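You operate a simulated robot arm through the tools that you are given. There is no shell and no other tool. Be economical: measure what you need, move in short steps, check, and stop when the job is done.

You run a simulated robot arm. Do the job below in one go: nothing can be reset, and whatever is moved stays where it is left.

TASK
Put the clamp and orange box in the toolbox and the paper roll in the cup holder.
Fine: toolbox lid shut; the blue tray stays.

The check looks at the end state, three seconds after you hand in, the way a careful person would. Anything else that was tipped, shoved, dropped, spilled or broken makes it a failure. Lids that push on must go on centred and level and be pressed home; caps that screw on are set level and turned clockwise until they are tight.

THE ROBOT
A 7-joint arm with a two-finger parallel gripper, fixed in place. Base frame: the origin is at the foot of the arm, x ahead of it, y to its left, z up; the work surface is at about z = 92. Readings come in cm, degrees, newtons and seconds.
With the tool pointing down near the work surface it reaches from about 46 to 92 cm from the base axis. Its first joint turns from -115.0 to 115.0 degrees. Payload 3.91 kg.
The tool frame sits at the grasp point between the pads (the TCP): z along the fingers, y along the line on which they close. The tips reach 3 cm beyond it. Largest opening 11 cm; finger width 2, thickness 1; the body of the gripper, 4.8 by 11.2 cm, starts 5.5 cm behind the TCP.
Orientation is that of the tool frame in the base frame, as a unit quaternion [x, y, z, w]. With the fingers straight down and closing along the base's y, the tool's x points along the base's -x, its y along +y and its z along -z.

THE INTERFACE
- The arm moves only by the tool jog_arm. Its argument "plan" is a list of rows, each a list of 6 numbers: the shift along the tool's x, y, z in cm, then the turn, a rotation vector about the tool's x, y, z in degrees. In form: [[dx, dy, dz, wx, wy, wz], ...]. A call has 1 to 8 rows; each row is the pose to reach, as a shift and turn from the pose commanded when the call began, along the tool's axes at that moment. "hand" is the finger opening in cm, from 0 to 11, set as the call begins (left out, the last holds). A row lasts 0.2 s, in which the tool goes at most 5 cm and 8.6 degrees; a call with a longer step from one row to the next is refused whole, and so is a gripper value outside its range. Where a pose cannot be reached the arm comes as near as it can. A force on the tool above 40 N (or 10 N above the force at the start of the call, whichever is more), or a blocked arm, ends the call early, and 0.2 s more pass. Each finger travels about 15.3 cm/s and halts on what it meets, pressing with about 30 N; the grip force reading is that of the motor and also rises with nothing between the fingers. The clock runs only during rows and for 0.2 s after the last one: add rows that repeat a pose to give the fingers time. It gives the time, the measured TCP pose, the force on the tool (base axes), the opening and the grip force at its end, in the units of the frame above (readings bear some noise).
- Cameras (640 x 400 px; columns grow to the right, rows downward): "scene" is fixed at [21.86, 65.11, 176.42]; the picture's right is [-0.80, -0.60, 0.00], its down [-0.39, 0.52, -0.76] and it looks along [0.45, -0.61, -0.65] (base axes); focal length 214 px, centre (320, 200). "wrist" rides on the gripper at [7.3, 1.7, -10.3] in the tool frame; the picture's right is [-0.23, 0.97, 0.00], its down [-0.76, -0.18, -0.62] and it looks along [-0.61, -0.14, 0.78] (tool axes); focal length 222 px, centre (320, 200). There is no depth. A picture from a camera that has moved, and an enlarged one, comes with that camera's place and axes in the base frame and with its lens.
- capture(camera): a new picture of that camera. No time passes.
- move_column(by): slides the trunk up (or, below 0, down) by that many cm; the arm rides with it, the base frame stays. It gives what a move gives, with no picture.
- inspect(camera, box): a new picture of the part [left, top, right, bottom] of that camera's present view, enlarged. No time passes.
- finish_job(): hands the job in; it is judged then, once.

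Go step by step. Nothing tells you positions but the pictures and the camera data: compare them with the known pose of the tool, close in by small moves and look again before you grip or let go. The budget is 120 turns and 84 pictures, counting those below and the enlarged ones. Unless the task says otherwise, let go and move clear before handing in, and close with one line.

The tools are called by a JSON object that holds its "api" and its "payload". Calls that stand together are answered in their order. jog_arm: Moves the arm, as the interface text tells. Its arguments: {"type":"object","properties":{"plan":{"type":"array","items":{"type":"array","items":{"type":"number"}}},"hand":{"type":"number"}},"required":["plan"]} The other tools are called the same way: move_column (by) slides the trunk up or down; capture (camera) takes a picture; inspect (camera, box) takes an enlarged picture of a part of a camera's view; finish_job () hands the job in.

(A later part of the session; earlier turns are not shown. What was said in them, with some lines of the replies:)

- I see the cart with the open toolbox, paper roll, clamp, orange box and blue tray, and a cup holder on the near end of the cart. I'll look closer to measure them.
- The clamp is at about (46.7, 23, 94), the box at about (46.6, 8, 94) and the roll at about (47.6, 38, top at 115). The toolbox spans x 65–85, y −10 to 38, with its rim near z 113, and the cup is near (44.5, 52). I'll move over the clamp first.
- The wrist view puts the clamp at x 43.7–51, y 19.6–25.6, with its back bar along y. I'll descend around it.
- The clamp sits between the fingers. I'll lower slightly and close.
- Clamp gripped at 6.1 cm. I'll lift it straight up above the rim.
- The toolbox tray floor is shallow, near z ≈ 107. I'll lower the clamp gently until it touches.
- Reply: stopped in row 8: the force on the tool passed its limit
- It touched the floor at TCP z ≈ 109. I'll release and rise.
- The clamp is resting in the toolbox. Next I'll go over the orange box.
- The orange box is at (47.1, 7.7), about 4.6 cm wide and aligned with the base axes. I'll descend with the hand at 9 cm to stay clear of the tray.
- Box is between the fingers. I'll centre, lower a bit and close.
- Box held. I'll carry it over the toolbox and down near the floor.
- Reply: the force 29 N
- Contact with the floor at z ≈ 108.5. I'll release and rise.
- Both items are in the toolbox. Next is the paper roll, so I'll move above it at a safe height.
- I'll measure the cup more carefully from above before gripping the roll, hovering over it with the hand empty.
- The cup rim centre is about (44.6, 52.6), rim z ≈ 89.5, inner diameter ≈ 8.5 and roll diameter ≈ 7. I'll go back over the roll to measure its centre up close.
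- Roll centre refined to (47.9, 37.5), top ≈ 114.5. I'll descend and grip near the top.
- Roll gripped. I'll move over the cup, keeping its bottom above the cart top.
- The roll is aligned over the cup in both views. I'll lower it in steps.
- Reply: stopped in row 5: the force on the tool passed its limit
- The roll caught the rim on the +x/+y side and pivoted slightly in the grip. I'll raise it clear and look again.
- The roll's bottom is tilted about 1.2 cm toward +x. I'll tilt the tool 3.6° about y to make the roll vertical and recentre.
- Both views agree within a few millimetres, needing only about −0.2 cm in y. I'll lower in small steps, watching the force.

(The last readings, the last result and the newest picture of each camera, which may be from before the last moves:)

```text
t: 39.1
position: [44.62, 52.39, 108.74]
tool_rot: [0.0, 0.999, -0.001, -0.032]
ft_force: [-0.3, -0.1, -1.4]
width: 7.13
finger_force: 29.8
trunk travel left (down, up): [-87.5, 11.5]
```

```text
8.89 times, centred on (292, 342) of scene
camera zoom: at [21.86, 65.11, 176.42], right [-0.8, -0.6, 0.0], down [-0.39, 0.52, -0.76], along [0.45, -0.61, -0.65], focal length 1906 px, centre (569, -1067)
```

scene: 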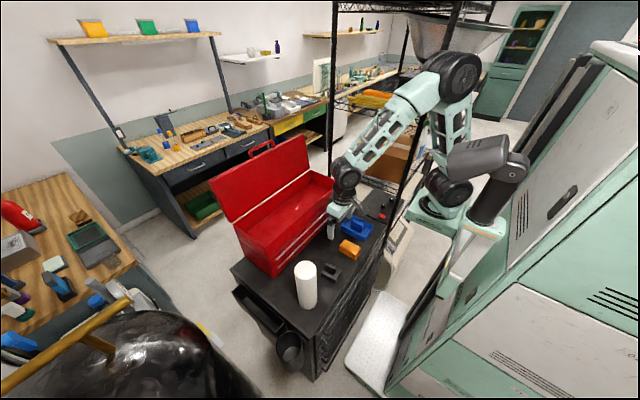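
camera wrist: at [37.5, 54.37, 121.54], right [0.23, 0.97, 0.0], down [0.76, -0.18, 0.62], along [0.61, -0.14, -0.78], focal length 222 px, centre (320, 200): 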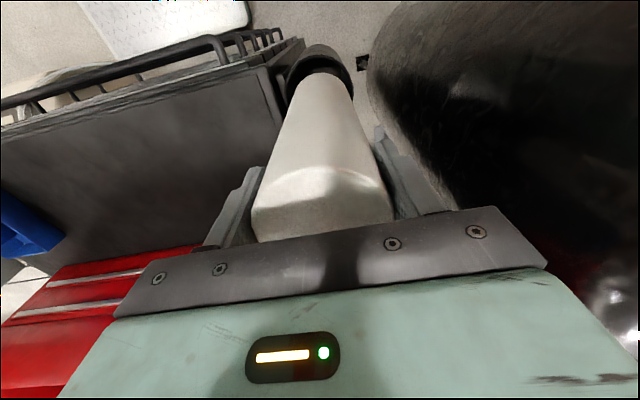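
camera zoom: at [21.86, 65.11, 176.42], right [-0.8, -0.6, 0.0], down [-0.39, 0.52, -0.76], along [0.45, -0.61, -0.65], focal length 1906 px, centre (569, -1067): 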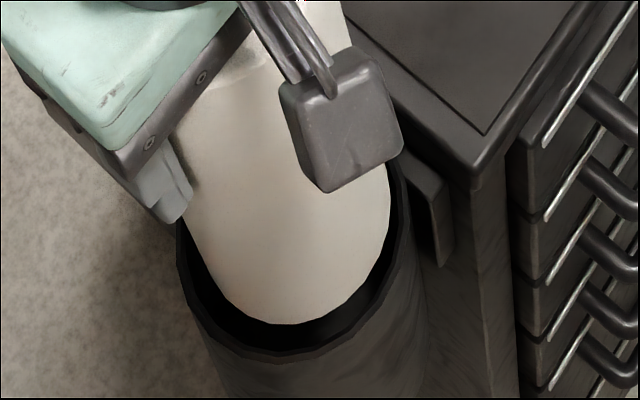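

Clearance is visible all round the rim. After a small +0.1 in y I'll continue down.

{"api": "jog_arm", "payload": {"plan": [[0, 0.12, 0, 0, 0, 0], [-0.05, 0.12, 0.8, 0, 0, 0], [-0.1, 0.12, 1.6, 0, 0, 0], [-0.13, 0.12, 2.0, 0, 0, 0]]}}

{"api": "inspect", "payload": {"camera": "wrist", "box": [280, 55, 360, 115]}}

{"api": "inspect", "payload": {"camera": "scene", "box": [262, 320, 322, 365]}}

```text
t: 40.1
position: [44.7, 52.42, 107.26]
tool_rot: [0.0, 1.0, 0.001, -0.03]
ft_force: [4.5, -7.7, 32.7]
width: 7.11
finger_force: 30.4
trunk travel left (down, up): [-87.5, 11.5]
```

```text
6.67 times, centred on (320, 85) of wrist
camera zoom: at [38.21, 54.15, 118.03], right [0.23, 0.97, -0.01], down [0.8, -0.18, 0.57], along [0.56, -0.14, -0.82], focal length 1481 px, centre (320, 967)
```

zoom: 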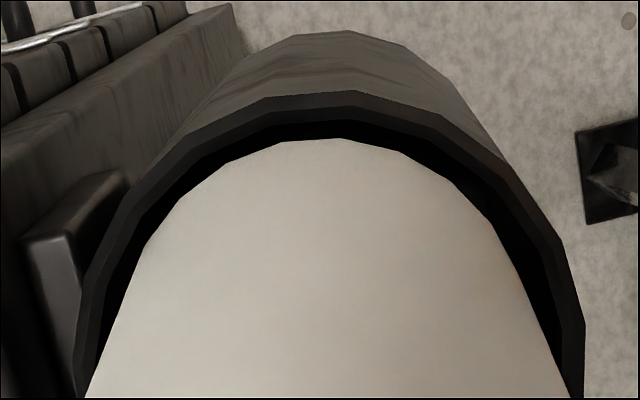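

```text
8.89 times, centred on (292, 342) of scene
camera zoom: at [21.86, 65.11, 176.42], right [-0.8, -0.6, 0.0], down [-0.39, 0.52, -0.76], along [0.45, -0.61, -0.65], focal length 1906 px, centre (569, -1067)
```

zoom: 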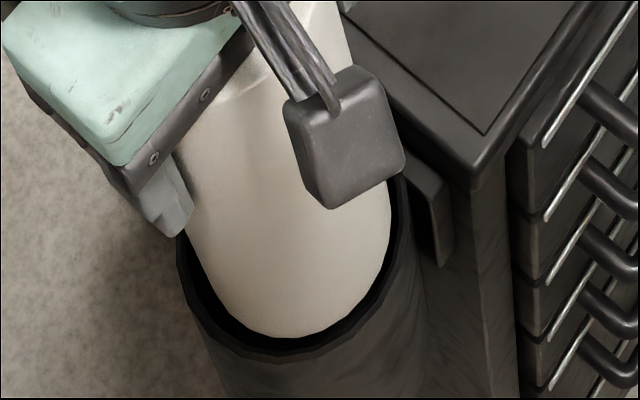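

It resists at about 33 N although both views show it inside the rim, so I'll back off and probe with small offsets.

{"api": "jog_arm", "payload": {"plan": [[0.03, 0, -1.2, 0, 0, 0], [0.03, -0.3, -1.2, 0, 0, 0], [0.03, -0.3, -1.2, 0, 0, 0]]}}

{"api": "jog_arm", "payload": {"plan": [[-0.04, 0, 0.6, 0, 0, 0], [-0.07, 0, 1.0, 0, 0, 0], [-0.09, 0, 1.4, 0, 0, 0]]}}

```text
t: 41.0
position: [44.51, 52.27, 107.86]
tool_rot: [0.0, 0.999, -0.002, -0.034]
ft_force: [0.7, -0.4, -2.1]
width: 7.16
finger_force: 30.2
trunk travel left (down, up): [-87.5, 11.5]
```

```text
t: 41.7
position: [44.71, 52.37, 107.31]
tool_rot: [0.0, 1.0, 0.001, -0.031]
ft_force: [0.4, -0.5, 11.2]
width: 7.16
finger_force: 29.8
trunk travel left (down, up): [-87.5, 11.5]
stopped in row 3: the force on the tool passed its limit (the readings are from after the stop); the commanded pose is now the measured one
```

The wrist deflection shows contact on the +x/+y side, so I'll shift toward −x, −y and probe again.

{"api": "jog_arm", "payload": {"plan": [[0.03, 0, -0.8, 0, 0, 0], [0.5, -0.35, -0.8, 0, 0, 0], [0.5, -0.35, -0.8, 0, 0, 0]]}}

{"api": "jog_arm", "payload": {"plan": [[-0.04, 0, 0.6, 0, 0, 0], [-0.07, 0, 1.0, 0, 0, 0], [-0.09, 0, 1.4, 0, 0, 0]]}}

{"api": "inspect", "payload": {"camera": "wrist", "box": [280, 55, 360, 115]}}

{"api": "inspect", "payload": {"camera": "scene", "box": [262, 320, 322, 365]}}

```text
t: 42.5
position: [44.23, 52.03, 108.09]
tool_rot: [0.0, 0.999, 0.0, -0.032]
ft_force: [-0.5, 0.4, -1.5]
width: 7.14
finger_force: 29.5
trunk travel left (down, up): [-87.5, 11.5]
```

```text
t: 43.3
position: [44.27, 52.15, 107.4]
tool_rot: [0.0, 1.0, 0.004, -0.029]
ft_force: [-0.3, -1.2, 12.7]
width: 7.15
finger_force: 30.1
trunk travel left (down, up): [-87.5, 11.5]
stopped in row 3: the force on the tool passed its limit (the readings are from after the stop); the commanded pose is now the measured one
```

```text
6.67 times, centred on (320, 85) of wrist
camera zoom: at [37.74, 53.81, 118.19], right [0.23, 0.97, -0.01], down [0.8, -0.18, 0.57], along [0.56, -0.14, -0.82], focal length 1481 px, centre (320, 967)
```

zoom: 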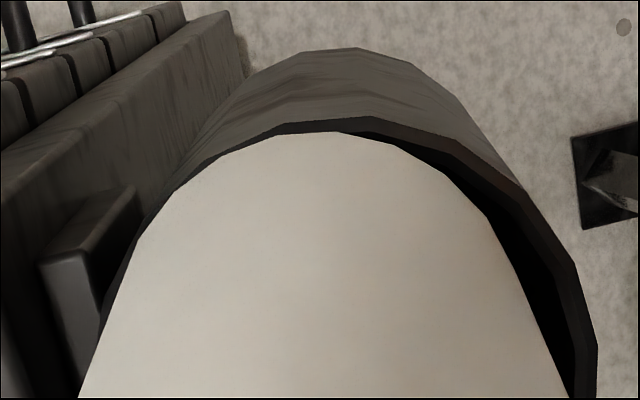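

```text
8.89 times, centred on (292, 342) of scene
camera zoom: at [21.86, 65.11, 176.42], right [-0.8, -0.6, 0.0], down [-0.39, 0.52, -0.76], along [0.45, -0.61, -0.65], focal length 1906 px, centre (569, -1067)
```

zoom: 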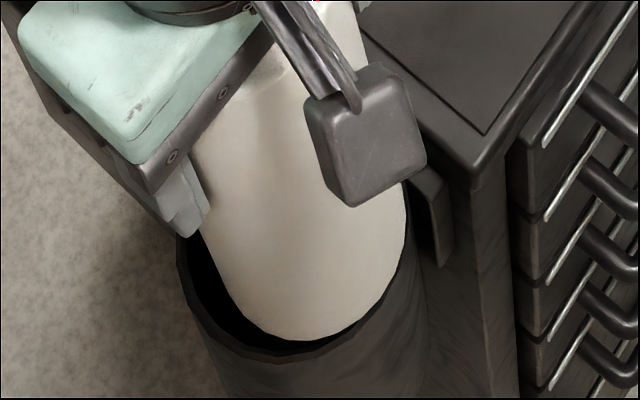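

Re-fitting the rim circle from the clear hover view puts the cup centre nearer (45.1, 52.5), so the roll has been riding the −x rim. I'll lift, straighten and recentre.

{"api": "jog_arm", "payload": {"plan": [[0.07, 0, -1.2, 0, 0, 0], [-0.76, 0.35, -1.6, 0.46, -1.4, 0], [-0.76, 0.35, -1.6, 0.46, -1.4, 0]]}}

{"api": "inspect", "payload": {"camera": "wrist", "box": [280, 55, 360, 115]}}

{"api": "inspect", "payload": {"camera": "scene", "box": [262, 320, 322, 365]}}

```text
t: 44.1
position: [45.21, 52.39, 108.87]
tool_rot: [0.0, 1.0, -0.001, -0.019]
ft_force: [0.1, 1.0, -1.8]
width: 7.12
finger_force: 29.9
trunk travel left (down, up): [-87.5, 11.5]
```

```text
6.67 times, centred on (320, 85) of wrist
camera zoom: at [38.34, 54.24, 119.38], right [0.23, 0.97, -0.01], down [0.78, -0.18, 0.6], along [0.58, -0.14, -0.8], focal length 1481 px, centre (320, 967)
```

zoom: 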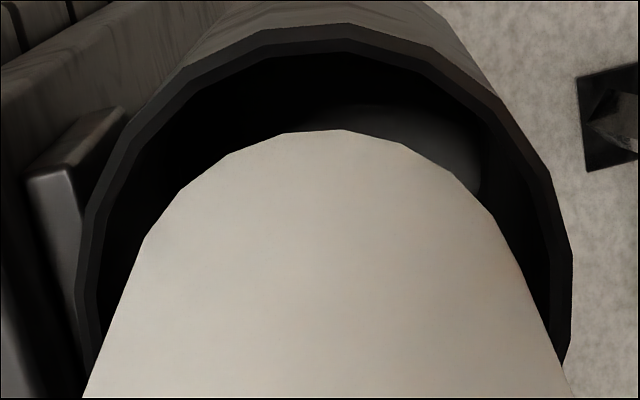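

```text
8.89 times, centred on (292, 342) of scene
camera zoom: at [21.86, 65.11, 176.42], right [-0.8, -0.6, 0.0], down [-0.39, 0.52, -0.76], along [0.45, -0.61, -0.65], focal length 1906 px, centre (569, -1067)
```

zoom: 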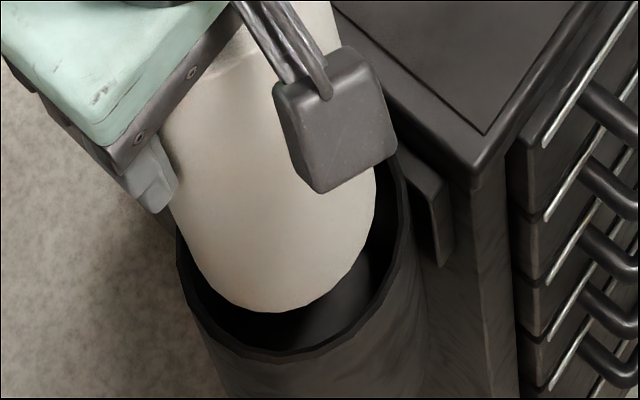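

Roll is vertical now; I'll nudge slightly to x ≈ 44.95 and probe down.

{"api": "jog_arm", "payload": {"plan": [[0.2, 0.06, 0, 0, 0, 0], [0.18, 0.06, 0.6, 0, 0, 0], [0.16, 0.06, 1.2, 0, 0, 0], [0.14, 0.06, 1.7, 0, 0, 0]]}}

{"api": "inspect", "payload": {"camera": "wrist", "box": [280, 55, 360, 115]}}

{"api": "inspect", "payload": {"camera": "scene", "box": [262, 320, 322, 365]}}

```text
t: 45.1
position: [44.83, 52.55, 107.62]
tool_rot: [0.0, 1.0, 0.0, -0.018]
ft_force: [-3.6, -9.4, 25.6]
width: 7.13
finger_force: 30.5
trunk travel left (down, up): [-87.5, 11.5]
```

```text
6.67 times, centred on (320, 85) of wrist
camera zoom: at [38.13, 54.24, 118.15], right [0.23, 0.97, -0.01], down [0.78, -0.18, 0.6], along [0.58, -0.14, -0.8], focal length 1481 px, centre (320, 967)
```

zoom: 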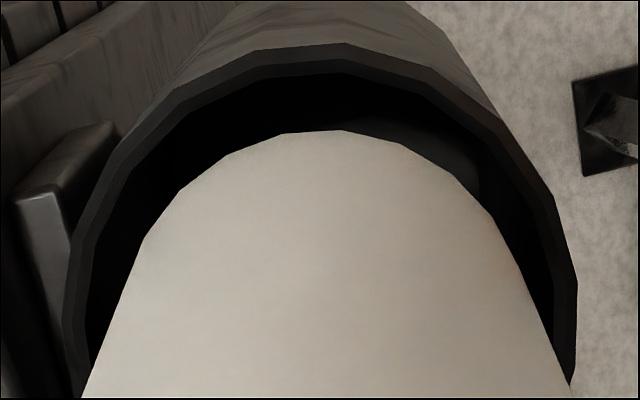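

```text
8.89 times, centred on (292, 342) of scene
camera zoom: at [21.86, 65.11, 176.42], right [-0.8, -0.6, 0.0], down [-0.39, 0.52, -0.76], along [0.45, -0.61, -0.65], focal length 1906 px, centre (569, -1067)
```

zoom: 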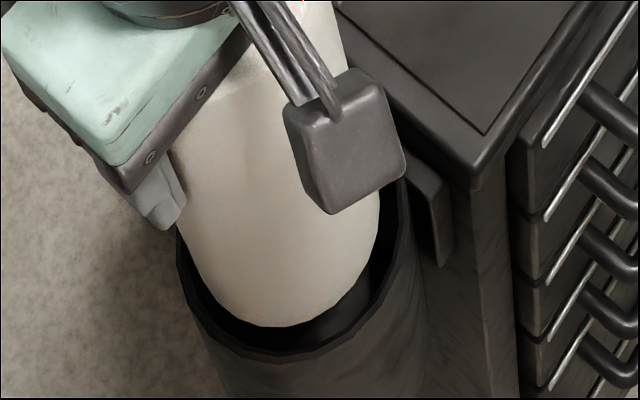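

The stop height is the same (about 107.4) wherever I probe. To learn whether the roll is on the rim or already inside, I'll lift it slightly and feel sideways in y for a wall.

{"api": "jog_arm", "payload": {"plan": [[0, 0, -0.2, 0, 0, 0], [0, 0.4, -0.2, 0, 0, 0], [0, 0.8, -0.2, 0, 0, 0], [0, 1.2, -0.2, 0, 0, 0]]}}

{"api": "jog_arm", "payload": {"plan": [[0, -0.4, 0, 0, 0, 0], [0, -0.8, 0, 0, 0, 0], [0, -1.2, 0, 0, 0, 0], [0, -1.6, 0, 0, 0, 0], [0, -2.0, 0, 0, 0, 0]]}}

```text
t: 46.1
position: [44.99, 53.58, 107.44]
tool_rot: [0.001, 1.0, -0.001, -0.017]
ft_force: [-0.7, -16.1, 36.2]
width: 7.15
finger_force: 30.2
trunk travel left (down, up): [-87.5, 11.5]
```

```text
t: 47.3
position: [44.64, 51.87, 107.18]
tool_rot: [0.0, 1.0, -0.001, -0.02]
ft_force: [-5.2, 18.5, -1.3]
width: 7.27
finger_force: 29.7
trunk travel left (down, up): [-87.5, 11.5]
```

Now the vertical load has vanished and there's a sideways wall force on the −y side, so the roll's edge has dropped inside. I'll back off slightly toward +y and try lowering.

{"api": "jog_arm", "payload": {"plan": [[0, 0.25, 0, 0, 0, 0], [0, 0.25, 0.3, 0, 0, 0], [0, 0.25, 0.6, 0, 0, 0], [0, 0.25, 0.9, 0, 0, 0]]}}

{"api": "inspect", "payload": {"camera": "wrist", "box": [280, 55, 360, 115]}}

{"api": "inspect", "payload": {"camera": "scene", "box": [262, 320, 322, 365]}}

```text
t: 48.3
position: [44.98, 52.07, 106.47]
tool_rot: [-0.001, 1.0, -0.002, -0.018]
ft_force: [-1.8, 10.7, 2.9]
width: 7.15
finger_force: 29.9
trunk travel left (down, up): [-87.5, 11.5]
```

```text
6.67 times, centred on (320, 85) of wrist
camera zoom: at [38.16, 53.81, 116.97], right [0.23, 0.97, -0.01], down [0.78, -0.18, 0.6], along [0.58, -0.14, -0.8], focal length 1481 px, centre (320, 967)
```

zoom: 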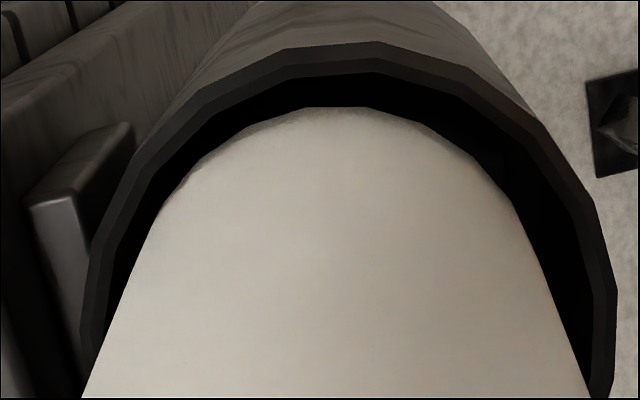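

```text
8.89 times, centred on (292, 342) of scene
camera zoom: at [21.86, 65.11, 176.42], right [-0.8, -0.6, 0.0], down [-0.39, 0.52, -0.76], along [0.45, -0.61, -0.65], focal length 1906 px, centre (569, -1067)
```

zoom: 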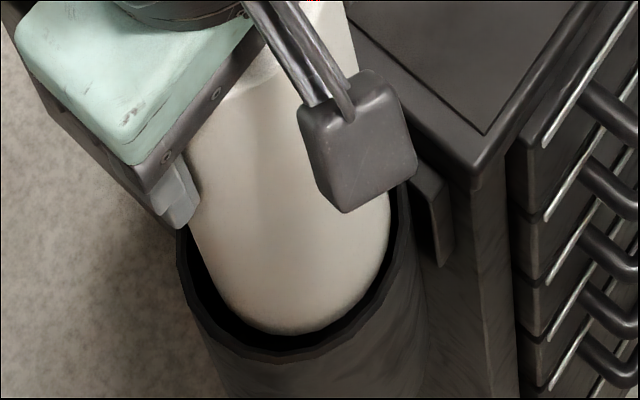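

It's entering the cup at z 106.5 with low vertical force. I'll relieve the side load a bit and continue down.

{"api": "jog_arm", "payload": {"plan": [[0, 0.2, 0.2, 0, 0, 0], [0, 0.2, 0.6, 0, 0, 0], [0, 0.2, 1.0, 0, 0, 0], [0, 0.2, 1.4, 0, 0, 0], [0, 0.2, 1.8, 0, 0, 0]]}}

```text
t: 49.5
position: [44.88, 52.11, 104.57]
tool_rot: [-0.001, 1.0, -0.001, -0.017]
ft_force: [3.4, 8.3, 2.5]
width: 7.1
finger_force: 30.0
trunk travel left (down, up): [-87.5, 11.5]
```

{"api": "jog_arm", "payload": {"plan": [[-0.02, 0.15, 0.5, 0, 0, 0], [-0.04, 0.15, 1.0, 0, 0, 0], [-0.05, 0.15, 1.5, 0, 0, 0], [-0.07, 0.15, 2.0, 0, 0, 0], [-0.09, 0.15, 2.5, 0, 0, 0], [-0.1, 0.15, 3.0, 0, 0, 0]]}}

{"api": "capture", "payload": {"camera": "scene"}}

{"api": "capture", "payload": {"camera": "wrist"}}

```text
t: 50.9
position: [44.84, 52.26, 101.7]
tool_rot: [0.0, 1.0, -0.002, -0.018]
ft_force: [0.7, 3.8, 0.7]
width: 7.13
finger_force: 30.2
trunk travel left (down, up): [-87.5, 11.5]
```

```text
32 pictures are left
```

scene: 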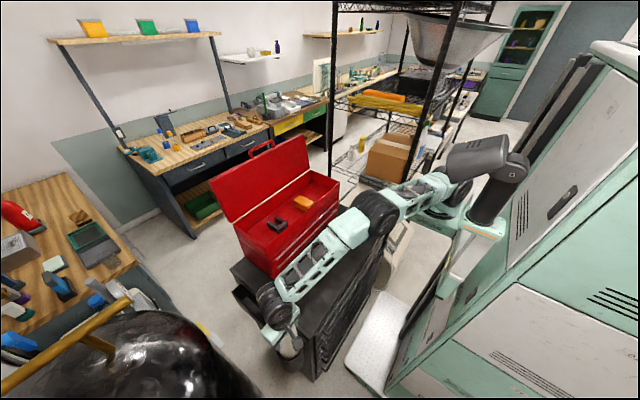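

```text
31 pictures are left
camera wrist: at [38.06, 54.04, 112.21], right [0.23, 0.97, -0.01], down [0.78, -0.18, 0.59], along [0.58, -0.14, -0.8], focal length 222 px, centre (320, 200)
```

wrist: 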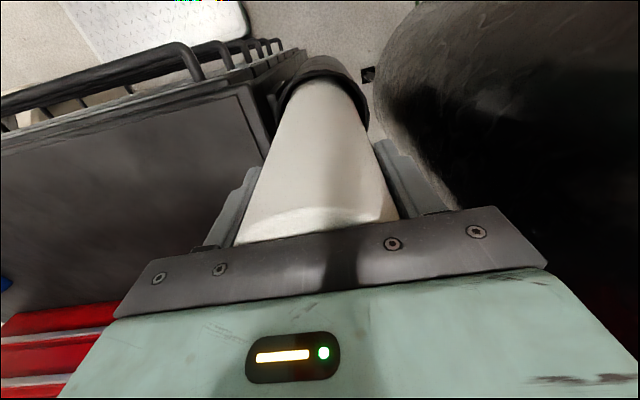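

{"api": "inspect", "payload": {"camera": "scene", "box": [240, 180, 420, 360]}}

```text
2.22 times, centred on (330, 270) of scene
camera zoom: at [21.86, 65.11, 176.42], right [-0.8, -0.6, 0.0], down [-0.39, 0.52, -0.76], along [0.45, -0.61, -0.65], focal length 477 px, centre (298, 44)
```

zoom: 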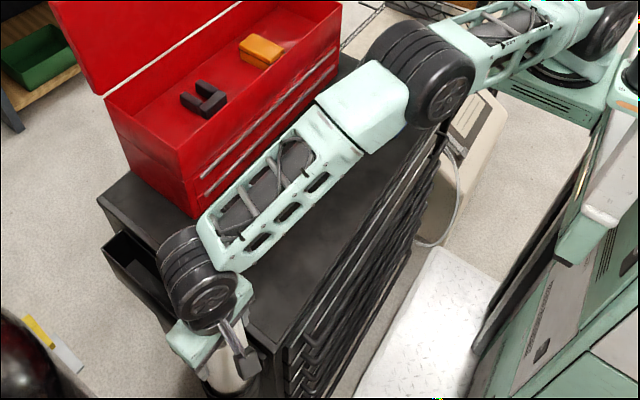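

The elbow looks well clear of the tray, so I'll keep lowering until the roll seats.

{"api": "jog_arm", "payload": {"plan": [[-0.02, 0.08, 0.5, 0, 0, 0], [-0.04, 0.08, 1.0, 0, 0, 0], [-0.05, 0.08, 1.5, 0, 0, 0], [-0.07, 0.08, 2.0, 0, 0, 0], [-0.09, 0.08, 2.5, 0, 0, 0], [-0.1, 0.08, 3.0, 0, 0, 0]]}}

{"api": "inspect", "payload": {"camera": "scene", "box": [240, 180, 420, 360]}}

```text
t: 52.3
position: [44.72, 52.44, 98.88]
tool_rot: [0.0, 1.0, 0.0, -0.018]
ft_force: [-3.4, 5.1, 7.4]
width: 7.09
finger_force: 30.1
trunk travel left (down, up): [-87.5, 11.5]
```

```text
2.22 times, centred on (330, 270) of scene
camera zoom: at [21.86, 65.11, 176.42], right [-0.8, -0.6, 0.0], down [-0.39, 0.52, -0.76], along [0.45, -0.61, -0.65], focal length 477 px, centre (298, 44)
```

zoom: 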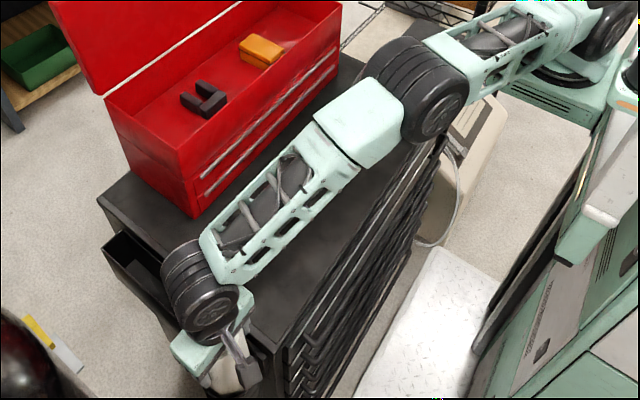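

{"api": "jog_arm", "payload": {"plan": [[-0.02, 0.1, 0.4, 0, 0, 0], [-0.03, 0.1, 0.8, 0, 0, 0], [-0.04, 0.1, 1.2, 0, 0, 0], [-0.05, 0.1, 1.5, 0, 0, 0]]}}

```text
t: 53.3
position: [44.58, 52.52, 97.19]
tool_rot: [-0.001, 1.0, 0.0, -0.018]
ft_force: [-9.0, 2.9, 11.0]
width: 7.1
finger_force: 29.5
trunk travel left (down, up): [-87.5, 11.5]
```

{"api": "jog_arm", "payload": {"plan": [[0.15, 0, 0.3, 0, 0, 0], [0.15, 0, 0.6, 0, 0, 0], [0.15, 0, 0.9, 0, 0, 0], [0.15, 0, 1.2, 0, 0, 0]]}}

{"api": "capture", "payload": {"camera": "wrist"}}

```text
t: 54.3
position: [44.56, 52.52, 95.99]
tool_rot: [0.0, 1.0, -0.001, -0.018]
ft_force: [-6.8, 7.1, 8.8]
width: 7.13
finger_force: 30.3
trunk travel left (down, up): [-87.5, 11.5]
```

```text
28 pictures are left
camera wrist: at [37.8, 54.22, 106.53], right [0.23, 0.97, -0.01], down [0.78, -0.18, 0.6], along [0.58, -0.14, -0.8], focal length 222 px, centre (320, 200)
```

wrist: 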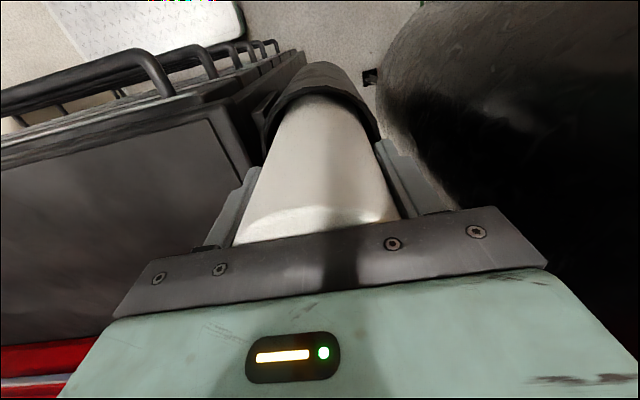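

{"api": "jog_arm", "payload": {"plan": [[0.1, 0.1, 0.3, 0, 0, 0], [0.1, 0.1, 0.6, 0, 0, 0], [0.1, 0.1, 0.9, 0, 0, 0], [0.1, 0.1, 1.2, 0, 0, 0]]}}

```text
t: 55.3
position: [44.38, 52.59, 94.55]
tool_rot: [0.0, 1.0, -0.003, -0.019]
ft_force: [1.7, 0.8, 1.1]
width: 7.12
finger_force: 29.7
trunk travel left (down, up): [-87.5, 11.5]
```

{"api": "jog_arm", "payload": {"plan": [[0, 0, 0.3, 0, 0, 0], [0, 0, 0.6, 0, 0, 0], [0, 0, 0.9, 0, 0, 0], [0, 0, 1.2, 0, 0, 0]]}}

{"api": "inspect", "payload": {"camera": "wrist", "box": [200, 60, 440, 240]}}

```text
t: 56.4
position: [44.51, 52.6, 94.08]
tool_rot: [0.001, 1.0, -0.001, -0.018]
ft_force: [-5.8, -17.0, 19.4]
width: 7.1
finger_force: 29.8
trunk travel left (down, up): [-87.5, 11.5]
stopped in row 4: the force on the tool passed its limit (the readings are from after the stop); the commanded pose is now the measured one
```

```text
2.22 times, centred on (320, 150) of wrist
camera zoom: at [37.65, 54.31, 104.58], right [0.23, 0.97, -0.01], down [0.78, -0.18, 0.6], along [0.58, -0.14, -0.8], focal length 494 px, centre (320, 311)
```

zoom: 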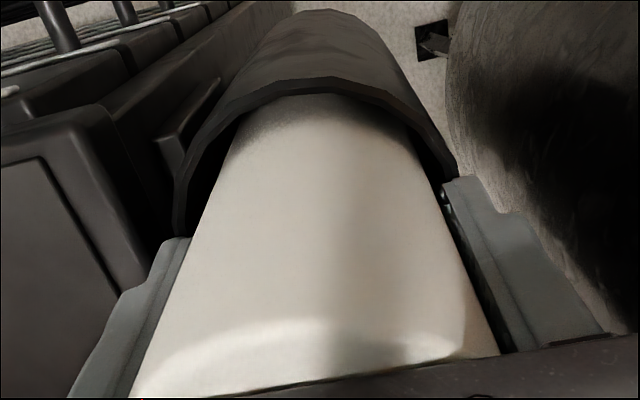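

Contact at z ≈ 94.1, consistent with the cup floor. I'll open just slightly, since the fingers are near the cart edge, and check before rising.

{"api": "jog_arm", "payload": {"plan": [[0, 0, 0, 0, 0, 0], [0, 0, 0, 0, 0, 0]], "hand": 8.2}}

{"api": "capture", "payload": {"camera": "wrist"}}

```text
t: 57.0
position: [44.53, 52.87, 94.02]
tool_rot: [0.0, 1.0, 0.002, -0.016]
ft_force: [-0.6, 9.0, 18.0]
width: 7.76
finger_force: 0.1
trunk travel left (down, up): [-87.5, 11.5]
```

```text
26 pictures are left
camera wrist: at [37.65, 54.55, 104.58], right [0.23, 0.97, 0.0], down [0.78, -0.18, 0.6], along [0.58, -0.14, -0.8], focal length 222 px, centre (320, 200)
```

wrist: 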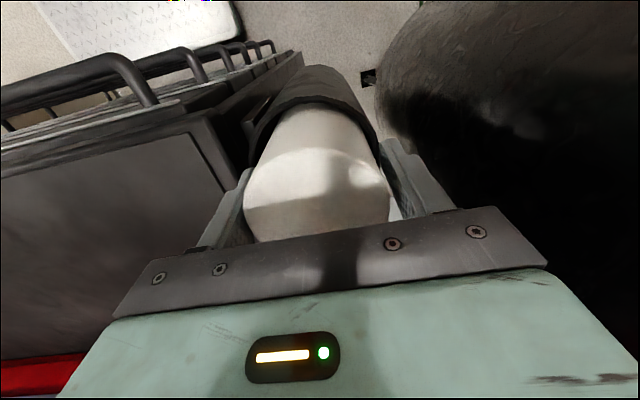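

The roll has settled lower in the cup and is free; a finger is touching the cart or bracket side, so I'll lift straight up.

{"api": "jog_arm", "payload": {"plan": [[0, 0, -0.5, 0, 0, 0], [0.05, 0, -1.5, 0, 0, 0], [0.1, 0, -3, 0, 0, 0], [0.2, 0, -6, 0, 0, 0], [0.35, 0, -10, 0, 0, 0], [0.5, 0, -14, 0, 0, 0], [0.6, 0, -18, 0, 0, 0]]}}

{"api": "capture", "payload": {"camera": "wrist"}}

{"api": "inspect", "payload": {"camera": "scene", "box": [230, 240, 390, 390]}}

```text
t: 58.6
position: [44.36, 52.58, 111.48]
tool_rot: [-0.001, 1.0, -0.002, -0.018]
ft_force: [-0.9, 0.0, -0.8]
width: 8.21
finger_force: 0.1
trunk travel left (down, up): [-87.5, 11.5]
```

```text
25 pictures are left
camera wrist: at [37.58, 54.42, 122.12], right [0.23, 0.97, -0.01], down [0.78, -0.18, 0.6], along [0.58, -0.14, -0.8], focal length 222 px, centre (320, 200)
```

wrist: 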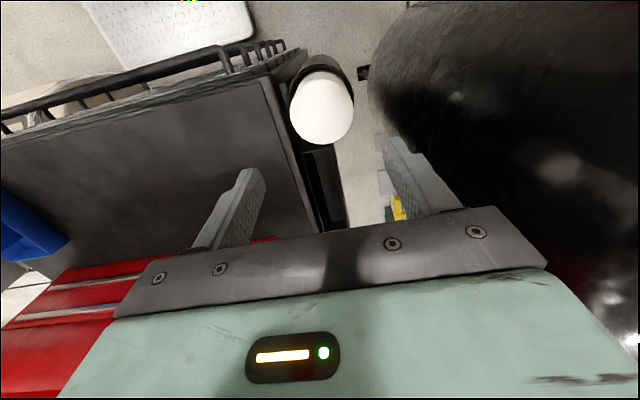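

```text
2.67 times, centred on (310, 315) of scene
camera zoom: at [21.86, 65.11, 176.42], right [-0.8, -0.6, 0.0], down [-0.39, 0.52, -0.76], along [0.45, -0.61, -0.65], focal length 572 px, centre (347, -107)
```

zoom: 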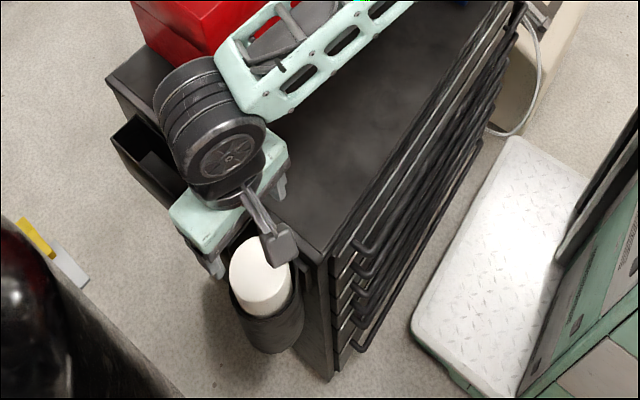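

The paper roll is seated in the cup holder. Next is the lid, whose edge is near x 91.5, z 131. I'll rise clear and move to the middle first.

{"api": "jog_arm", "payload": {"plan": [[0.15, 0, -4.5, 0, -1, 0], [0.3, 0, -9, 0, -2, 0], [0.5, 0, -13.5, 0, -2, 0], [0.65, 0, -18, 0, -2, 0], [0.8, 0, -22.5, 0, -2, 0], [0.97, 0, -27, 0, -2, 0], [1.1, 0, -31, 0, -2, 0]]}}

{"api": "jog_arm", "payload": {"plan": [[-2, -4.2, 0, 0, 0, 0], [-4, -8.4, 0, 0, 0, 0], [-6, -12.6, 0, 0, 0, 0], [-8, -16.8, 0, 0, 0, 0], [-10, -21, 0, 0, 0, 0], [-12, -25.2, 0, 0, 0, 0], [-14, -29.4, 0, 0, 0, 0], [-16, -33.6, 0, 0, 0, 0]]}}

{"api": "jog_arm", "payload": {"plan": [[-2, -4.2, 0, 0, 0, 8], [-4, -8.4, 0, 0, 0, 16], [-6, -12.6, 0, 0, 0, 24], [-8, -16.8, 0, 0, 0, 32], [-10, -17.5, 0, 0, 0, 40], [-12, -17.5, 0, 0, 0, 48], [-12, -17.5, 0, 0, 0, 56], [-12, -17.5, 0, 0, 0, 64]]}}

{"api": "capture", "payload": {"camera": "scene"}}

```text
t: 60.2
position: [43.46, 49.74, 139.99]
tool_rot: [0.0, 1.0, -0.002, 0.001]
ft_force: [-0.1, 1.3, -0.7]
width: 8.2
finger_force: 0.1
out of reach, approached as far as the arm can: row 5, 6, 7
trunk travel left (down, up): [-87.5, 11.5]
```

```text
t: 62.0
position: [59.16, 15.99, 139.79]
tool_rot: [-0.001, 1.0, -0.001, 0.0]
ft_force: [-0.3, 1.0, 0.7]
width: 8.21
finger_force: 0.1
trunk travel left (down, up): [-87.5, 11.5]
```

```text
t: 63.8
position: [71.38, -1.61, 139.89]
tool_rot: [0.531, 0.848, 0.0, 0.001]
ft_force: [-0.3, 0.0, 0.4]
width: 8.22
finger_force: 0.0
trunk travel left (down, up): [-87.5, 11.5]
```

```text
23 pictures are left
```

scene: 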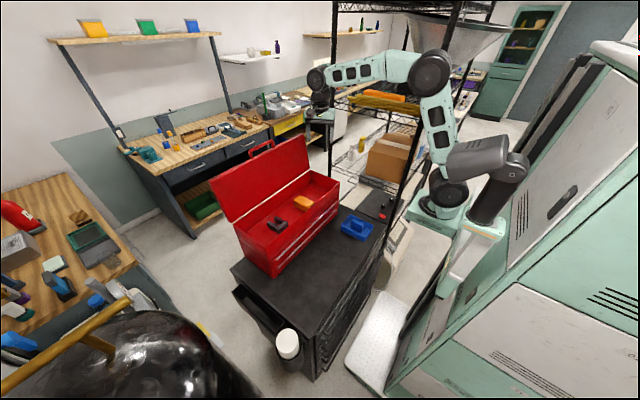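

Next I'll finish the rotation so the fingers close along x, and raise the trunk for more reach at height.

{"api": "jog_arm", "payload": {"plan": [[0, 0, 0, 0, 0, 8], [0, 0, 0, 0, 0, 16], [0, 0, 0, 0, 0, 24], [0, 0, 0, 0, 0, 26], [0, 0, 0, 0, 0, 26]], "hand": 6}}

{"api": "move_column", "payload": {"by": 11}}

{"api": "capture", "payload": {"camera": "wrist"}}

{"api": "inspect", "payload": {"camera": "scene", "box": [190, 60, 400, 230]}}

```text
t: 65.0
position: [71.29, -1.62, 139.88]
tool_rot: [0.708, 0.706, -0.001, 0.0]
ft_force: [-0.2, -0.2, 0.6]
width: 5.99
finger_force: 0.1
trunk travel left (down, up): [-87.5, 11.5]
```

```text
t: 66.5
position: [71.29, -1.66, 150.92]
tool_rot: [0.707, 0.708, 0.0, 0.001]
ft_force: [0.7, 0.2, 0.0]
width: 6.03
finger_force: 0.0
trunk travel left (down, up): [-98.5, 0.5]
```

```text
22 pictures are left
camera wrist: at [73.03, 5.62, 161.19], right [0.97, -0.23, 0.0], down [-0.18, -0.76, 0.62], along [-0.14, -0.61, -0.78], focal length 222 px, centre (320, 200)
```

wrist: 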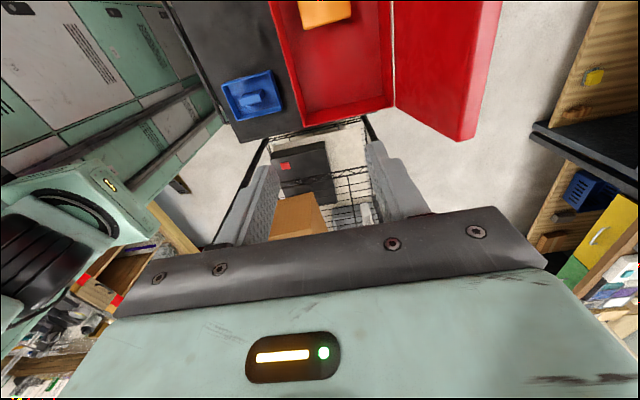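

```text
2.35 times, centred on (295, 145) of scene
camera zoom: at [21.86, 65.11, 176.42], right [-0.8, -0.6, 0.0], down [-0.39, 0.52, -0.76], along [0.45, -0.61, -0.65], focal length 505 px, centre (379, 329)
```

zoom: 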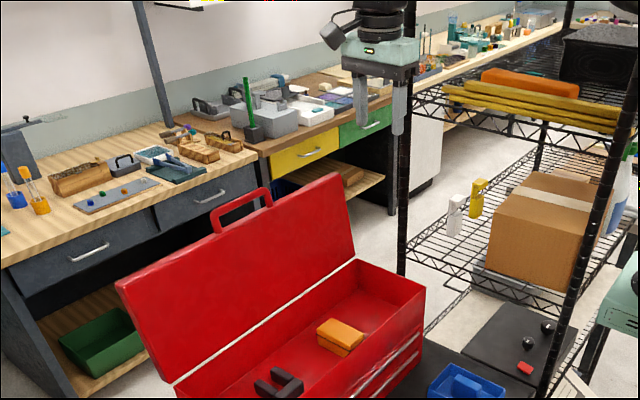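

The lid edge reads about x 90.3, z 132.5. I'll move above it with the fingers open to straddle.

{"api": "jog_arm", "payload": {"plan": [[0.5, 4, 1, 0, 0, 0], [1, 8, 3, 0, 0, 0], [1.5, 12, 5, 0, 0, 0], [1.7, 16, 7, 0, 0, 0], [1.7, 18.9, 9.5, 0, 0, 0], [1.7, 18.9, 11, 0, 0, 0]]}}

{"api": "capture", "payload": {"camera": "wrist"}}

{"api": "inspect", "payload": {"camera": "scene", "box": [190, 60, 400, 230]}}

```text
t: 67.8
position: [90.19, 0.23, 139.63]
tool_rot: [0.708, 0.706, -0.002, -0.001]
ft_force: [1.1, -0.2, -1.3]
width: 6.01
finger_force: 0.2
trunk travel left (down, up): [-98.5, 0.5]
```

```text
20 pictures are left
camera wrist: at [92.11, 7.36, 149.94], right [0.97, -0.23, 0.0], down [-0.18, -0.76, 0.62], along [-0.14, -0.61, -0.78], focal length 222 px, centre (320, 200)
```

wrist: 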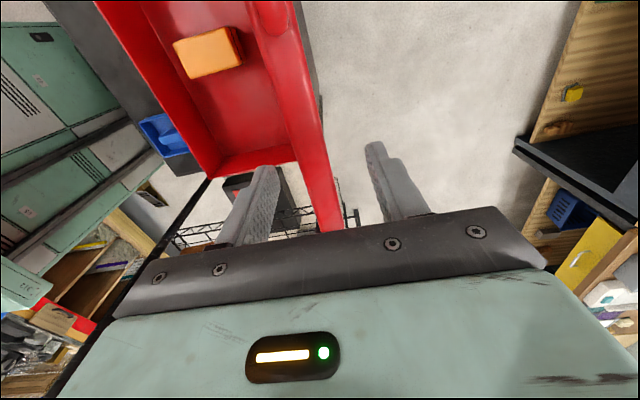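

```text
2.35 times, centred on (295, 145) of scene
camera zoom: at [21.86, 65.11, 176.42], right [-0.8, -0.6, 0.0], down [-0.39, 0.52, -0.76], along [0.45, -0.61, -0.65], focal length 505 px, centre (379, 329)
```

zoom: 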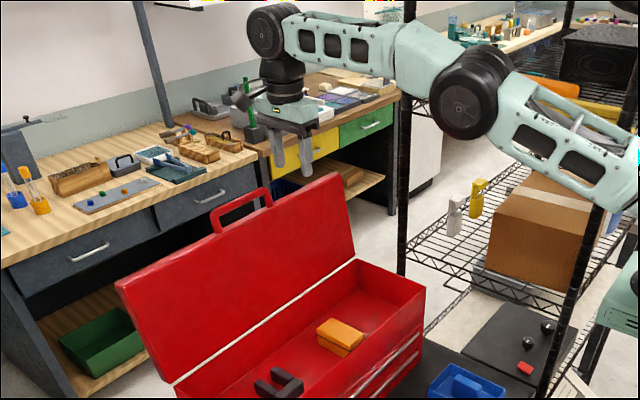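

The fingers straddle the lid edge at y ≈ 0. I'll lower around it and then narrow the gap.

{"api": "jog_arm", "payload": {"plan": [[0, 0.2, 3, 0, 0, 0], [0, 0.2, 5, 0, 0, 0], [0, 0.2, 6.3, 0, 0, 0], [0, 0.2, 6.3, 0, 0, 0]]}}

{"api": "jog_arm", "payload": {"plan": [[0, 0, 0, 0, 0, 0], [0, 0, 0, 0, 0, 0]], "hand": 4}}

{"api": "inspect", "payload": {"camera": "scene", "box": [190, 60, 400, 230]}}

{"api": "capture", "payload": {"camera": "wrist"}}

```text
t: 68.8
position: [90.39, 0.27, 133.6]
tool_rot: [0.707, 0.707, 0.0, 0.001]
ft_force: [-0.3, 0.1, -0.5]
width: 6.0
finger_force: 0.1
trunk travel left (down, up): [-98.5, 0.5]
```

```text
t: 69.5
position: [90.12, 0.1, 133.49]
tool_rot: [0.707, 0.707, -0.002, 0.0]
ft_force: [-23.7, -1.0, -5.4]
width: 5.17
finger_force: 11.8
trunk travel left (down, up): [-98.5, 0.5]
```

```text
2.35 times, centred on (295, 145) of scene
camera zoom: at [21.86, 65.11, 176.42], right [-0.8, -0.6, 0.0], down [-0.39, 0.52, -0.76], along [0.45, -0.61, -0.65], focal length 505 px, centre (379, 329)
```

zoom: 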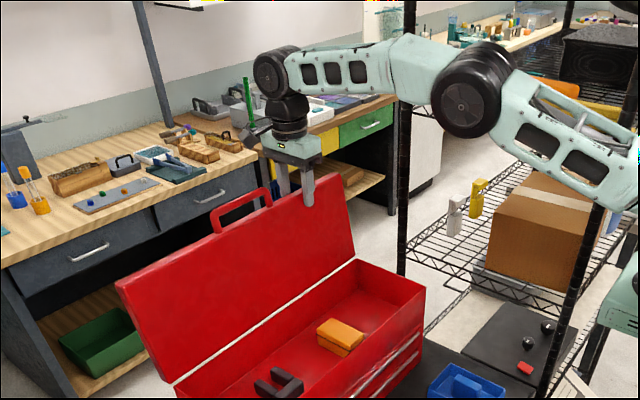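

```text
17 pictures are left
camera wrist: at [91.93, 7.42, 143.84], right [0.97, -0.23, 0.0], down [-0.18, -0.76, 0.62], along [-0.14, -0.61, -0.78], focal length 222 px, centre (320, 200)
```

wrist: 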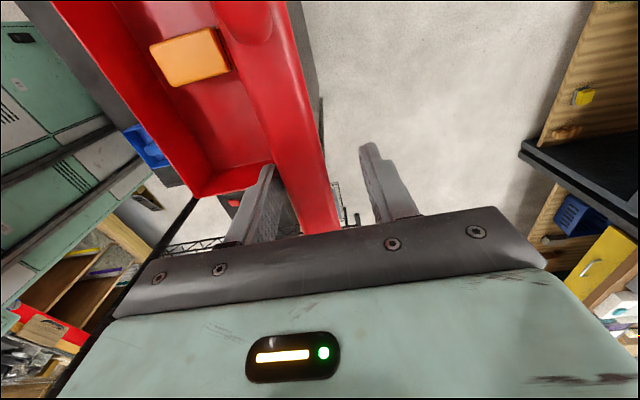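

The lid has a deep lip about 3 cm thick. I'll reopen to 6 cm and pull the edge gently along its arc toward −x.

{"api": "jog_arm", "payload": {"plan": [[0, 0, 0, 0, 0, 0], [0, -1.5, 0, 0, 0, 0], [0, -3, -0.2, 0, 0, 0], [0, -4.5, -0.5, 0, 0, 0], [0, -6, -0.8, 0, 0, 0], [0, -7.5, -0.9, 0, 0, 0]], "hand": 6.5}}

{"api": "inspect", "payload": {"camera": "scene", "box": [190, 60, 400, 230]}}

```text
t: 70.8
position: [82.88, 0.09, 134.42]
tool_rot: [0.706, 0.708, -0.001, 0.001]
ft_force: [-0.4, -0.9, 0.3]
width: 6.49
finger_force: 0.1
trunk travel left (down, up): [-98.5, 0.5]
```

```text
2.35 times, centred on (295, 145) of scene
camera zoom: at [21.86, 65.11, 176.42], right [-0.8, -0.6, 0.0], down [-0.39, 0.52, -0.76], along [0.45, -0.61, -0.65], focal length 505 px, centre (379, 329)
```

zoom: 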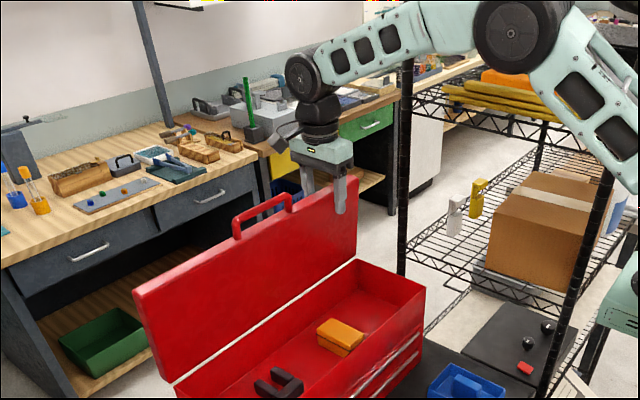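

{"api": "jog_arm", "payload": {"plan": [[0, -1.2, 0, 0, 0, 0], [0, -2.4, 0, 0, 0, 0], [0, -3.6, 0.1, 0, 0, 0], [0, -4.8, 0.3, 0, 0, 0], [0, -6, 0.6, 0, 0, 0], [0, -7.2, 0.9, 0, 0, 0]]}}

{"api": "inspect", "payload": {"camera": "scene", "box": [190, 60, 400, 230]}}

```text
t: 72.2
position: [75.61, 0.05, 133.5]
tool_rot: [0.707, 0.707, -0.002, 0.001]
ft_force: [-0.5, 0.0, 0.0]
width: 6.51
finger_force: 0.1
trunk travel left (down, up): [-98.5, 0.5]
```

```text
2.35 times, centred on (295, 145) of scene
camera zoom: at [21.86, 65.11, 176.42], right [-0.8, -0.6, 0.0], down [-0.39, 0.52, -0.76], along [0.45, -0.61, -0.65], focal length 505 px, centre (379, 329)
```

zoom: 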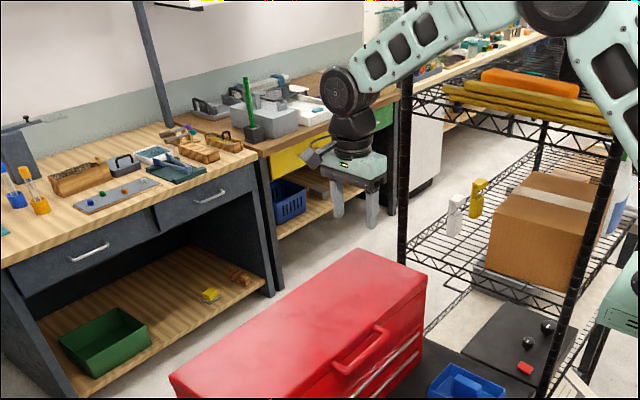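

The lid fell closed by itself. I'll look closely at it before pressing.

{"api": "inspect", "payload": {"camera": "scene", "box": [220, 170, 400, 290]}}

{"api": "capture", "payload": {"camera": "wrist"}}

```text
3.33 times, centred on (310, 230) of scene
camera zoom: at [21.86, 65.11, 176.42], right [-0.8, -0.6, 0.0], down [-0.39, 0.52, -0.76], along [0.45, -0.61, -0.65], focal length 715 px, centre (353, 100)
```

zoom: 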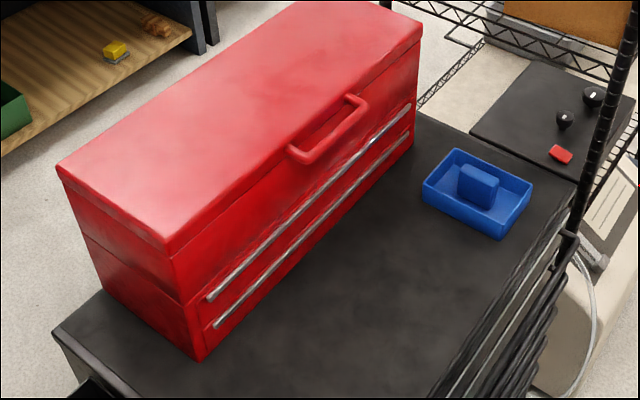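

```text
13 pictures are left
camera wrist: at [77.42, 7.26, 143.82], right [0.97, -0.23, 0.0], down [-0.18, -0.76, 0.62], along [-0.14, -0.61, -0.78], focal length 222 px, centre (320, 200)
```

wrist: 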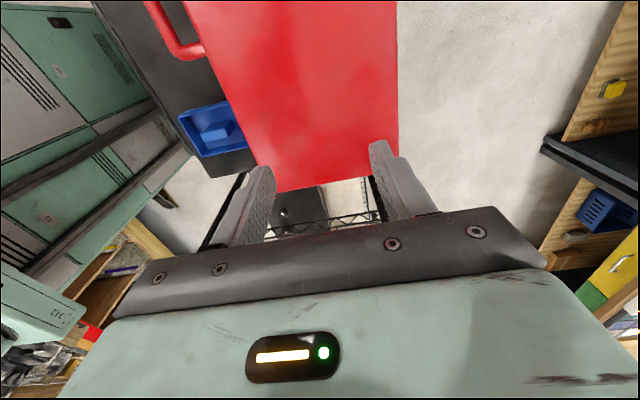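

The lid looks flush. I'll give it a light confirming press on the top, then back off.

{"api": "jog_arm", "payload": {"plan": [[0, -2, 4, 0, 0, 0], [0, -3, 8, 0, 0, 0], [0, -3, 11, 0, 0, 0], [0, -3, 13, 0, 0, 0], [0, -3, 14.2, 0, 0, 0]]}}

{"api": "jog_arm", "payload": {"plan": [[0, 0, 0.4, 0, 0, 0], [0, 0, 0.8, 0, 0, 0], [0, 0, 1.2, 0, 0, 0], [0, 0, 1.6, 0, 0, 0], [0, 0, 2.0, 0, 0, 0], [0, 0, 2.4, 0, 0, 0]]}}

```text
t: 73.5
position: [72.93, 0.13, 119.99]
tool_rot: [0.707, 0.707, 0.004, 0.003]
ft_force: [-5.2, -1.8, 21.3]
width: 6.76
finger_force: 2.5
trunk travel left (down, up): [-98.5, 0.5]
stopped in row 5: the force on the tool passed its limit (the readings are from after the stop); the commanded pose is now the measured one
```

```text
t: 73.8
position: [72.77, 0.19, 120.0]
tool_rot: [0.706, 0.708, 0.004, 0.003]
ft_force: [-7.5, -1.1, 19.5]
width: 6.88
finger_force: 3.8
trunk travel left (down, up): [-98.5, 0.5]
stopped in row 1: the force on the tool passed its limit (the readings are from after the stop); the commanded pose is now the measured one
```

The lid is firm at z ≈ 117. I'll move clear and check the final scene.

{"api": "jog_arm", "payload": {"plan": [[0, 0, -4, 0, 0, 0], [0, 0, -8.5, 0, 0, 0], [0, 0, -13, 0, 0, 0], [0, 0, -17.5, 0, 0, 0], [0, 0, -22, 0, 0, 0], [0, 0, -26, 0, 0, 0]]}}

{"api": "inspect", "payload": {"camera": "scene", "box": [210, 130, 410, 290]}}

{"api": "inspect", "payload": {"camera": "scene", "box": [230, 270, 390, 390]}}

```text
t: 75.2
position: [72.75, -0.15, 145.84]
tool_rot: [0.707, 0.707, 0.005, 0.003]
ft_force: [0.0, 0.4, 0.5]
width: 6.53
finger_force: 0.1
trunk travel left (down, up): [-98.5, 0.5]
```

```text
2.50 times, centred on (310, 210) of scene
camera zoom: at [21.86, 65.11, 176.42], right [-0.8, -0.6, 0.0], down [-0.39, 0.52, -0.76], along [0.45, -0.61, -0.65], focal length 536 px, centre (345, 175)
```

zoom: 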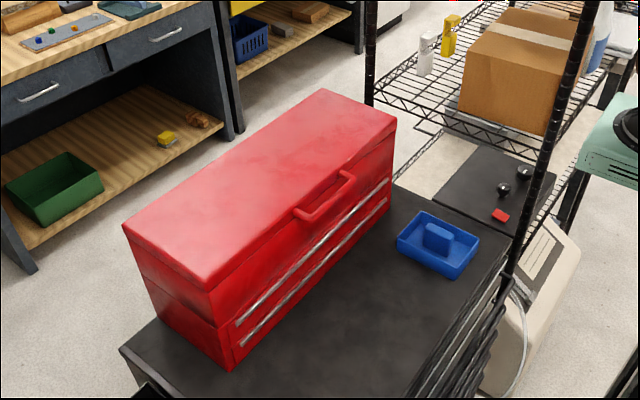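

```text
3.33 times, centred on (310, 330) of scene
camera zoom: at [21.86, 65.11, 176.42], right [-0.8, -0.6, 0.0], down [-0.39, 0.52, -0.76], along [0.45, -0.61, -0.65], focal length 715 px, centre (353, -233)
```

zoom: 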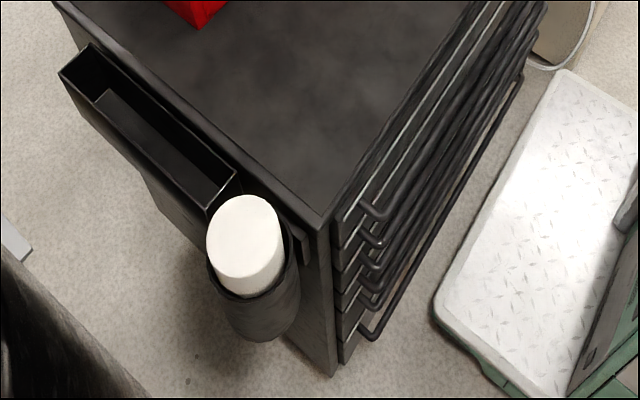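

The pictures show the lid shut, the roll in the cup holder and the tray where it was, with the arm clear, so I'm handing in.

{"api": "finish_job", "payload": {}}

```text
The job is handed in.
```

I put the clamp and orange box in the toolbox, stood the paper roll in the cup holder and left the blue tray alone; the lid is shut, but it dropped closed by itself once pulled past vertical.
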